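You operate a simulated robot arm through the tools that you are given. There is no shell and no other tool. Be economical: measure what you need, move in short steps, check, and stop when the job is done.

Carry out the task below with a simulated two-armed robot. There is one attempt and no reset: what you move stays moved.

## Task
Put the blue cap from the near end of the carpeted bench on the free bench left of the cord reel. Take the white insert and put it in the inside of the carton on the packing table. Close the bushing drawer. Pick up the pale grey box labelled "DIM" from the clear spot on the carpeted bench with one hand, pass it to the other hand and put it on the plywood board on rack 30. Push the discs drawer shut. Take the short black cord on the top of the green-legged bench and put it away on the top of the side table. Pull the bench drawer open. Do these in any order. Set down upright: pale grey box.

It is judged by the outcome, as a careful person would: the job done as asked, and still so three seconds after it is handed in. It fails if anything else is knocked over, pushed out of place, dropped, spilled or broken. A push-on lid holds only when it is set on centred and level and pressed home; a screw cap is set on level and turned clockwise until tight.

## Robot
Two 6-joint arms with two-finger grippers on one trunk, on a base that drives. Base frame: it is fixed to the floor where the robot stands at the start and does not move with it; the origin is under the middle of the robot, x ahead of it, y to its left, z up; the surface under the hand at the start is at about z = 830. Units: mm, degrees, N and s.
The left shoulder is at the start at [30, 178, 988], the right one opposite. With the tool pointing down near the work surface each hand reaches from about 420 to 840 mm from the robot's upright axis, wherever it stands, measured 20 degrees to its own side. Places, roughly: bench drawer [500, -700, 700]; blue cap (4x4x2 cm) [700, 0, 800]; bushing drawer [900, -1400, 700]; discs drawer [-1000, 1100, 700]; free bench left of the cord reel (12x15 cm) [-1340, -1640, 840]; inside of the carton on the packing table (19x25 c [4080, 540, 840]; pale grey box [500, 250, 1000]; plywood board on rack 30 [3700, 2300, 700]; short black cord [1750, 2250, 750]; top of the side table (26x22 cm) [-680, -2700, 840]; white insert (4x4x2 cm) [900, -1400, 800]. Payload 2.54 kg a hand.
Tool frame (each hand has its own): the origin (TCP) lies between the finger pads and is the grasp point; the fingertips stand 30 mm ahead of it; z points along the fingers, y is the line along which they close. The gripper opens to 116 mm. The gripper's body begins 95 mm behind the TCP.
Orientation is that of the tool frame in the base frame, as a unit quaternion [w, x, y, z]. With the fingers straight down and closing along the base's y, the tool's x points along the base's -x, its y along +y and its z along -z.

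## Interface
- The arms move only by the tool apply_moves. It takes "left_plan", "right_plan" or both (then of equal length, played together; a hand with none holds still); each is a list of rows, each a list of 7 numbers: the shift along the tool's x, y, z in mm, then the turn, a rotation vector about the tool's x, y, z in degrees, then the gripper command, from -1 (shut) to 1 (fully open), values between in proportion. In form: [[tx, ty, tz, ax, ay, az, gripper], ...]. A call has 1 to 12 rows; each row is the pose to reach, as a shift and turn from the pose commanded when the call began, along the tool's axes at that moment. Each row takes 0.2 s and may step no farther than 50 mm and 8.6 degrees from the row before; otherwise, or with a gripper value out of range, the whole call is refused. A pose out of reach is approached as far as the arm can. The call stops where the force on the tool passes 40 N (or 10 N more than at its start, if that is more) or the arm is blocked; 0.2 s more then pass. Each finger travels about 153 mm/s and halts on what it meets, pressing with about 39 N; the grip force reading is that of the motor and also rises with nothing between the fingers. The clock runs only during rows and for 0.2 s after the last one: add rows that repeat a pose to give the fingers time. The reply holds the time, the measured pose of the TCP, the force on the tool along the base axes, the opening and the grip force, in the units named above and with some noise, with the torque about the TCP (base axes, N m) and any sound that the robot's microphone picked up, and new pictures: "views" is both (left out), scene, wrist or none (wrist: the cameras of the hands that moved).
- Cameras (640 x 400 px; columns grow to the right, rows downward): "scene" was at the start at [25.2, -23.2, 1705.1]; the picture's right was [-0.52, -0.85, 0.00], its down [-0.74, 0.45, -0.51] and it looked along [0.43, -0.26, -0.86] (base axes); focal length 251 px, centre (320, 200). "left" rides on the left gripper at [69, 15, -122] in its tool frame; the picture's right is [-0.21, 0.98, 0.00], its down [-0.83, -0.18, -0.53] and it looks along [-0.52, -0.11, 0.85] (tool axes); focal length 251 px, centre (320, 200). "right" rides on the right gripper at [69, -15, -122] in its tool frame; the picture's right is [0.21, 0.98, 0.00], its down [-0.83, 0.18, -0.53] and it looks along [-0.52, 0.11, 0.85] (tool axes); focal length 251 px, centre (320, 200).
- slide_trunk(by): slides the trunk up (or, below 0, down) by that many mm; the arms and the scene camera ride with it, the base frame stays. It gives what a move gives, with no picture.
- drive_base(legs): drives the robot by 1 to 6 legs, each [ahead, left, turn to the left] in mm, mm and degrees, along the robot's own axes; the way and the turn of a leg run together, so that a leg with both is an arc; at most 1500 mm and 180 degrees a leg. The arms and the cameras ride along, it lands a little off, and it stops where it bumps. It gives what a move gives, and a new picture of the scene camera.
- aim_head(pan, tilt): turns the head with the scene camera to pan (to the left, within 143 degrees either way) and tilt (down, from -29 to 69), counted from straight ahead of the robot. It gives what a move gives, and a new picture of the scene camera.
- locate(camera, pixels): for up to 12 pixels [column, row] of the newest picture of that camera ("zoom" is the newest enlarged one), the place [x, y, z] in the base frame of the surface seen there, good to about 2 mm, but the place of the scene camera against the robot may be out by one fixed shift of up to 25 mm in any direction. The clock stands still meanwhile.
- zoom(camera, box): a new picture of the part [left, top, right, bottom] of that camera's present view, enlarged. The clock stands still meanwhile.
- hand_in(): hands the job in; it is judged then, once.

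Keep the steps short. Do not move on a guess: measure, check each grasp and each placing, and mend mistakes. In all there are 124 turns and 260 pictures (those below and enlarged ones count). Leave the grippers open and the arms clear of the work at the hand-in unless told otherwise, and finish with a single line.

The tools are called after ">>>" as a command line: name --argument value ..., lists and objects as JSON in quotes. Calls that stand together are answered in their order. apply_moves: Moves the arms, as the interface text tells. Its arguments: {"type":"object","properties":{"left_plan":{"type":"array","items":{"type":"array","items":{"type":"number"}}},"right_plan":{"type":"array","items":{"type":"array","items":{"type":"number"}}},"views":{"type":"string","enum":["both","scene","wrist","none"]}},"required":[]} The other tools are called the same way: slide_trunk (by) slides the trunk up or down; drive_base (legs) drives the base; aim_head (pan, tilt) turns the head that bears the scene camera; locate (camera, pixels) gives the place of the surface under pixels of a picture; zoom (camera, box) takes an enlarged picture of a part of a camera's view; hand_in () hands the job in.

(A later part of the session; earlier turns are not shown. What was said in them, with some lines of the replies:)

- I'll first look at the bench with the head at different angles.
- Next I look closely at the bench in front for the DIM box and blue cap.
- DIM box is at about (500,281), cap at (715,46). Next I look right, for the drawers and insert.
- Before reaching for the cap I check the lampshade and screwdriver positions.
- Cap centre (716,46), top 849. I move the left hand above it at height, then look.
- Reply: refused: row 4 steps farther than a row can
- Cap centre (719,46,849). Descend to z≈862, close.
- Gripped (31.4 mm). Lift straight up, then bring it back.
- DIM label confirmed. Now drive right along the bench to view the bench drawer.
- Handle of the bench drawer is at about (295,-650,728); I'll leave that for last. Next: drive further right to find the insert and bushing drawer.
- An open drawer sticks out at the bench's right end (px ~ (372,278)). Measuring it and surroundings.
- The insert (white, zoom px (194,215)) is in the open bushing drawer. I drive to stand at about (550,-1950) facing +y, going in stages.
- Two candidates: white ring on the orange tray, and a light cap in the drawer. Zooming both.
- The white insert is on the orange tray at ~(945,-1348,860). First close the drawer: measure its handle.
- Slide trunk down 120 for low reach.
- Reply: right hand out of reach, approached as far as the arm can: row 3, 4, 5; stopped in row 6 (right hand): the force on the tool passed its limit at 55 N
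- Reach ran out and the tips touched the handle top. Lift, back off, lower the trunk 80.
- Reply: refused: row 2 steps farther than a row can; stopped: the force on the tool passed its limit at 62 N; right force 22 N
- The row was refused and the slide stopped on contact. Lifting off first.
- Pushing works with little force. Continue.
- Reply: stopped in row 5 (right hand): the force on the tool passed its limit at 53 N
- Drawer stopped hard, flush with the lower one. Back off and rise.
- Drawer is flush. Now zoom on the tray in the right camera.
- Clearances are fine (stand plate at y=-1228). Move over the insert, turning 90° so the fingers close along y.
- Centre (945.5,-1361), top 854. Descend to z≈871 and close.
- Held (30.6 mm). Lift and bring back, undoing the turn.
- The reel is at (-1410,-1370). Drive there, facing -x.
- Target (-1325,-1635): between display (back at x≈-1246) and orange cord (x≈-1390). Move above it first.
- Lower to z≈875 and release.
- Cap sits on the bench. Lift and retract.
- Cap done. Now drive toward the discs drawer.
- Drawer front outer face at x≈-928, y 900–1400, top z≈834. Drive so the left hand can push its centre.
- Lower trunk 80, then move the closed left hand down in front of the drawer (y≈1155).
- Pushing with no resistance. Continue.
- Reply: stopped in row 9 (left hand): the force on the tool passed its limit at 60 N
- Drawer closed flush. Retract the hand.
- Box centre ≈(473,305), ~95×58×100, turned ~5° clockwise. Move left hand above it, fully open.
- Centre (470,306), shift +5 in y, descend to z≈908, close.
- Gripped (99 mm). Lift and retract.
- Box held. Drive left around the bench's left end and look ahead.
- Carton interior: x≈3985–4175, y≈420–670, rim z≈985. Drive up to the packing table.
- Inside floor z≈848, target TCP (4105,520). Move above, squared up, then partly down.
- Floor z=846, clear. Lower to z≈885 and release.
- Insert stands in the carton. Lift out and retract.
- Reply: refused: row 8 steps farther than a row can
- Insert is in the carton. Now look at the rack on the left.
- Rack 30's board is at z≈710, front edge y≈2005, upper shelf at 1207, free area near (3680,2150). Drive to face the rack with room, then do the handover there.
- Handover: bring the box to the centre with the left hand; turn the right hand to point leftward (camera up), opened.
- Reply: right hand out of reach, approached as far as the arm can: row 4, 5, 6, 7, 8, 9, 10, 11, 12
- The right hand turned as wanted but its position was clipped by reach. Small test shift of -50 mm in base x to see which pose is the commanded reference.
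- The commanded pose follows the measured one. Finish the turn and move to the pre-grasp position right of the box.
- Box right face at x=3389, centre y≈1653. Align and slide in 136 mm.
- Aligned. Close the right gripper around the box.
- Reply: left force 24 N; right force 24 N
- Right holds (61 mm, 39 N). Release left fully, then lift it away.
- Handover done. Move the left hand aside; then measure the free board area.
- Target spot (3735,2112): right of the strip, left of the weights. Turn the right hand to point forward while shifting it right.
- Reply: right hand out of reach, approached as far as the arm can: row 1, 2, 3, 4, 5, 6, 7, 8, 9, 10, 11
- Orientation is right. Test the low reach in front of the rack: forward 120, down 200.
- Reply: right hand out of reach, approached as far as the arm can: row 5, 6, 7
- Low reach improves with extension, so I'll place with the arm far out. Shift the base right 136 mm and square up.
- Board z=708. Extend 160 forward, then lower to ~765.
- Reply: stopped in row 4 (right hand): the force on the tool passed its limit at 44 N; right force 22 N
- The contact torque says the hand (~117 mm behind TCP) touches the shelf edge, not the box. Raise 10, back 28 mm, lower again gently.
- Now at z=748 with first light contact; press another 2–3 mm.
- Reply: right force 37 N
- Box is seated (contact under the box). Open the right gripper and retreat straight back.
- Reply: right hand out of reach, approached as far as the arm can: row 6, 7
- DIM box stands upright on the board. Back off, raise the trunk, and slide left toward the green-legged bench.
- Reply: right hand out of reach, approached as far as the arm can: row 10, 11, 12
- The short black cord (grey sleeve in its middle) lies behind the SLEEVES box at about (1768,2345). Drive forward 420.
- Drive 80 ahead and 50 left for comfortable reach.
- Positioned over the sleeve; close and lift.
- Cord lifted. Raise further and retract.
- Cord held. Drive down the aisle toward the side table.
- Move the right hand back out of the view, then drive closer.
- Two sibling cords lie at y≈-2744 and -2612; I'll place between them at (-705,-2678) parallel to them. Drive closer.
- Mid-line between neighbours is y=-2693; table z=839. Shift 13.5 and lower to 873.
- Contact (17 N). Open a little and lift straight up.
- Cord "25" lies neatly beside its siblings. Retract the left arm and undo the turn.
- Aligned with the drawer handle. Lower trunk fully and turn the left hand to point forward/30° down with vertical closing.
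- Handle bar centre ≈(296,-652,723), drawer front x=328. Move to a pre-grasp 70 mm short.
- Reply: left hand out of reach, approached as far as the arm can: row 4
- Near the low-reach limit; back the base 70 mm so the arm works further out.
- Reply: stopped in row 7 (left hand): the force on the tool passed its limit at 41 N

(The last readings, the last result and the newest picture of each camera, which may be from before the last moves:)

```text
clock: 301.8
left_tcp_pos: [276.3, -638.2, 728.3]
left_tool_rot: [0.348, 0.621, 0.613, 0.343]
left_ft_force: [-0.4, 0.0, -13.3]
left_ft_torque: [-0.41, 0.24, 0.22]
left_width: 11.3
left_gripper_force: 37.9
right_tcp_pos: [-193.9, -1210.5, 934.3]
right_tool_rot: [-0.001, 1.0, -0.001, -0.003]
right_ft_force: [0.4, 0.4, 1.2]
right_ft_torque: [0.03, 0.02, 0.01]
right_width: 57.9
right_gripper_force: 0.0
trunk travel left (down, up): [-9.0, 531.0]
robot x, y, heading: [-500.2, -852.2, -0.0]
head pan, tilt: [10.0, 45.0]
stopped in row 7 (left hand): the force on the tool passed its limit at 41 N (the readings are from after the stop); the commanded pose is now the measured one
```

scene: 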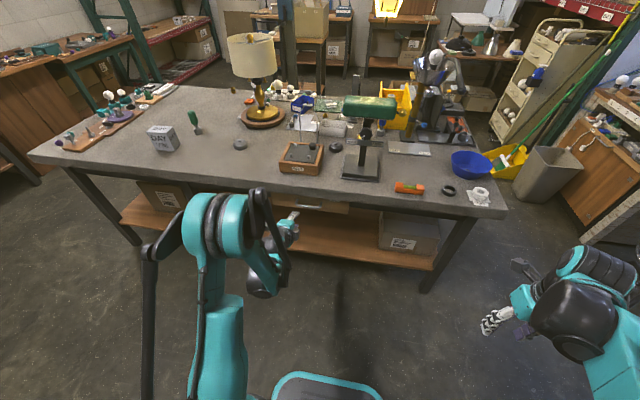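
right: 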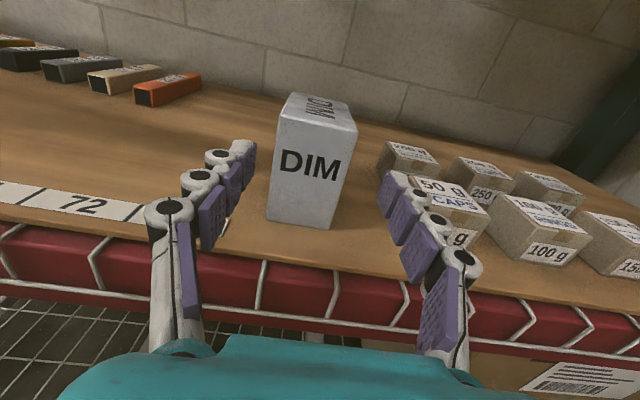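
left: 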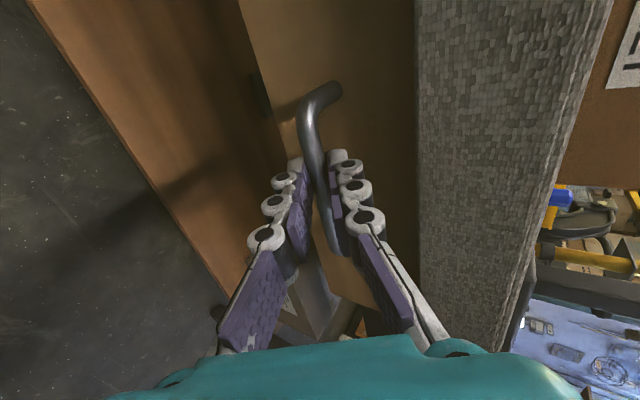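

Bar gripped (11.3 mm). Pull by driving the base straight back 150 mm.

>>> drive_base --legs '[[-75, 0, 0], [-75, 0, 0]]'

>>> zoom --camera "left" --box '[0, 0, 640, 400]'

```text
clock: 303.5
left_tcp_pos: [129.8, -639.0, 729.8]
left_tool_rot: [0.349, 0.622, 0.612, 0.343]
left_ft_force: [-1.1, 8.3, -20.5]
left_ft_torque: [-0.35, 0.3, 0.28]
left_width: 11.2
left_gripper_force: 38.6
right_tcp_pos: [-341.2, -1209.8, 934.9]
right_tool_rot: [0.0, 1.0, -0.001, -0.002]
right_ft_force: [0.7, 0.0, 1.2]
right_ft_torque: [-0.01, 0.0, 0.04]
right_width: 57.9
right_gripper_force: 0.0
trunk travel left (down, up): [-9.0, 531.0]
robot x, y, heading: [-648.5, -851.8, 0.1]
head pan, tilt: [10.0, 45.0]
```

scene: 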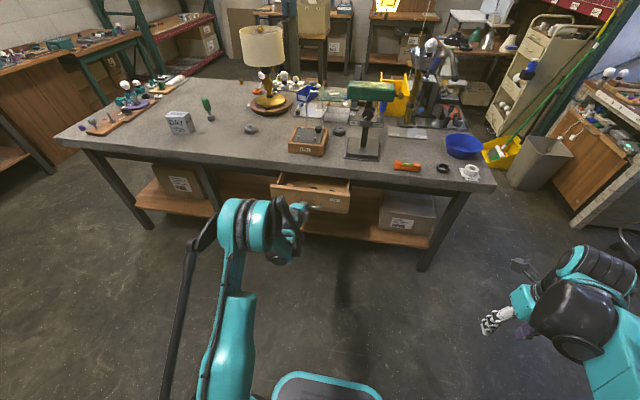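

```text
1.00 times, centred on (320, 200) of left (not enlarged: the box is as wide or as high as the picture)
```

zoom: 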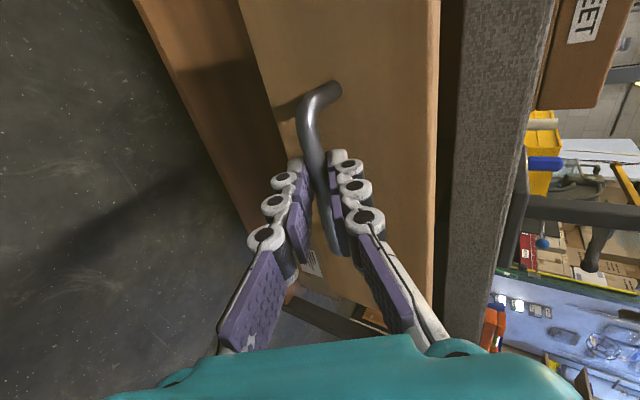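

Opened ~147 mm. Another 50 mm to be clearly open.

>>> drive_base --legs '[[-50, 0, 0]]'

```text
clock: 304.4
left_tcp_pos: [79.5, -639.0, 729.6]
left_tool_rot: [0.348, 0.622, 0.612, 0.343]
left_ft_force: [-1.4, 0.1, -17.4]
left_ft_torque: [-0.51, 0.27, 0.08]
left_width: 11.1
left_gripper_force: 38.1
right_tcp_pos: [-393.0, -1210.9, 934.5]
right_tool_rot: [0.0, 1.0, -0.001, -0.002]
right_ft_force: [-0.7, -0.2, 0.6]
right_ft_torque: [0.02, 0.0, 0.04]
right_width: 58.2
right_gripper_force: 0.1
trunk travel left (down, up): [-9.0, 531.0]
robot x, y, heading: [-697.5, -853.3, -0.0]
head pan, tilt: [10.0, 45.0]
```

scene: 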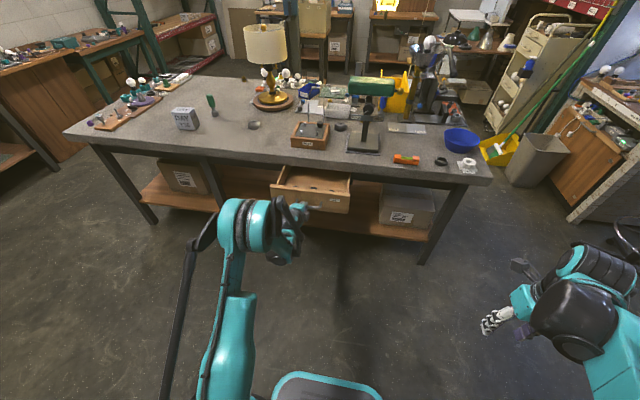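

Drawer open ~197 mm. Release and back the hand out along its axis.

>>> apply_moves --left_plan '[[0, 0, 0, 0, 0, 0, -0.5], [0, 0, 0, 0, 0, 0, -0.2], [0, 0, 0, 0, 0, 0, -0.2], [0, 0, -25, 0, 0, 0, -0.2], [0, 0, -60, 0, 0, 0, -0.2], [0, 0, -100, 0, 0, 0, 0], [0, 20, -140, 0, 0, 0, 0.5]]' --views "both"

```text
clock: 306.0
left_tcp_pos: [-30.1, -636.5, 820.8]
left_tool_rot: [0.348, 0.621, 0.612, 0.344]
left_ft_force: [-0.8, -0.3, 0.7]
left_ft_torque: [-0.03, 0.01, -0.01]
left_width: 87.2
left_gripper_force: 0.1
right_tcp_pos: [-394.1, -1211.3, 935.1]
right_tool_rot: [0.0, 1.0, -0.001, -0.002]
right_ft_force: [-0.7, -0.3, -0.4]
right_ft_torque: [0.01, -0.03, 0.0]
right_width: 57.8
right_gripper_force: 0.1
trunk travel left (down, up): [-9.0, 531.0]
robot x, y, heading: [-700.8, -850.9, -0.3]
head pan, tilt: [10.0, 45.0]
5 turns are left
```

scene: 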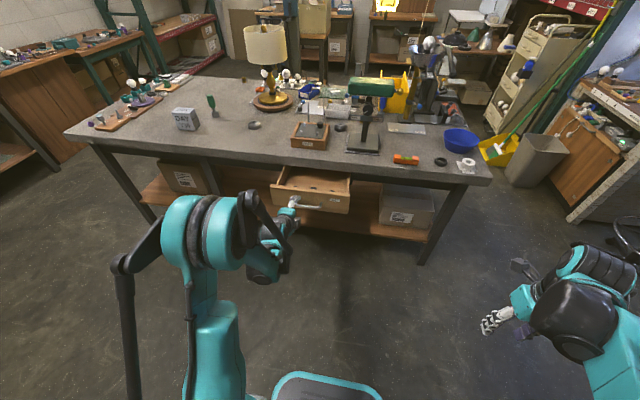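
left: 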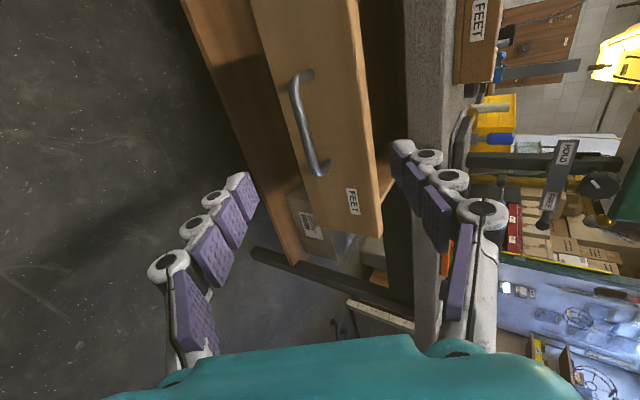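

Drawer stays open and the hand is clear. Open both grippers fully, then hand in.

>>> apply_moves --left_plan '[[0, 0, -20, 0, 0, 0, 1], [0, 0, -40, 0, 0, 0, 1]]' --right_plan '[[0, 0, 0, 0, 0, 0, 1], [0, 0, 0, 0, 0, 0, 1]]' --views "none"

```text
clock: 306.6
left_tcp_pos: [-64.4, -636.0, 842.2]
left_tool_rot: [0.348, 0.622, 0.611, 0.344]
left_ft_force: [-0.3, -0.5, 0.1]
left_ft_torque: [-0.01, 0.0, -0.01]
left_width: 116.0
left_gripper_force: 0.2
right_tcp_pos: [-392.4, -1210.1, 934.4]
right_tool_rot: [-0.001, 1.0, -0.001, -0.001]
right_ft_force: [0.0, 0.2, 0.3]
right_ft_torque: [0.0, -0.01, -0.02]
right_width: 116.1
right_gripper_force: 0.1
trunk travel left (down, up): [-9.0, 531.0]
robot x, y, heading: [-699.2, -849.0, -0.1]
head pan, tilt: [10.0, 45.0]
4 turns are left
```

Both grippers are open and the arms clear; handing in.

>>> hand_in

```text
The job is handed in.
```

All seven jobs are done and handed in: cap, insert, DIM box (passed left to right hand, set upright) and cord are placed, the bushing and discs drawers are shut, and the bench drawer is open about 197 mm.
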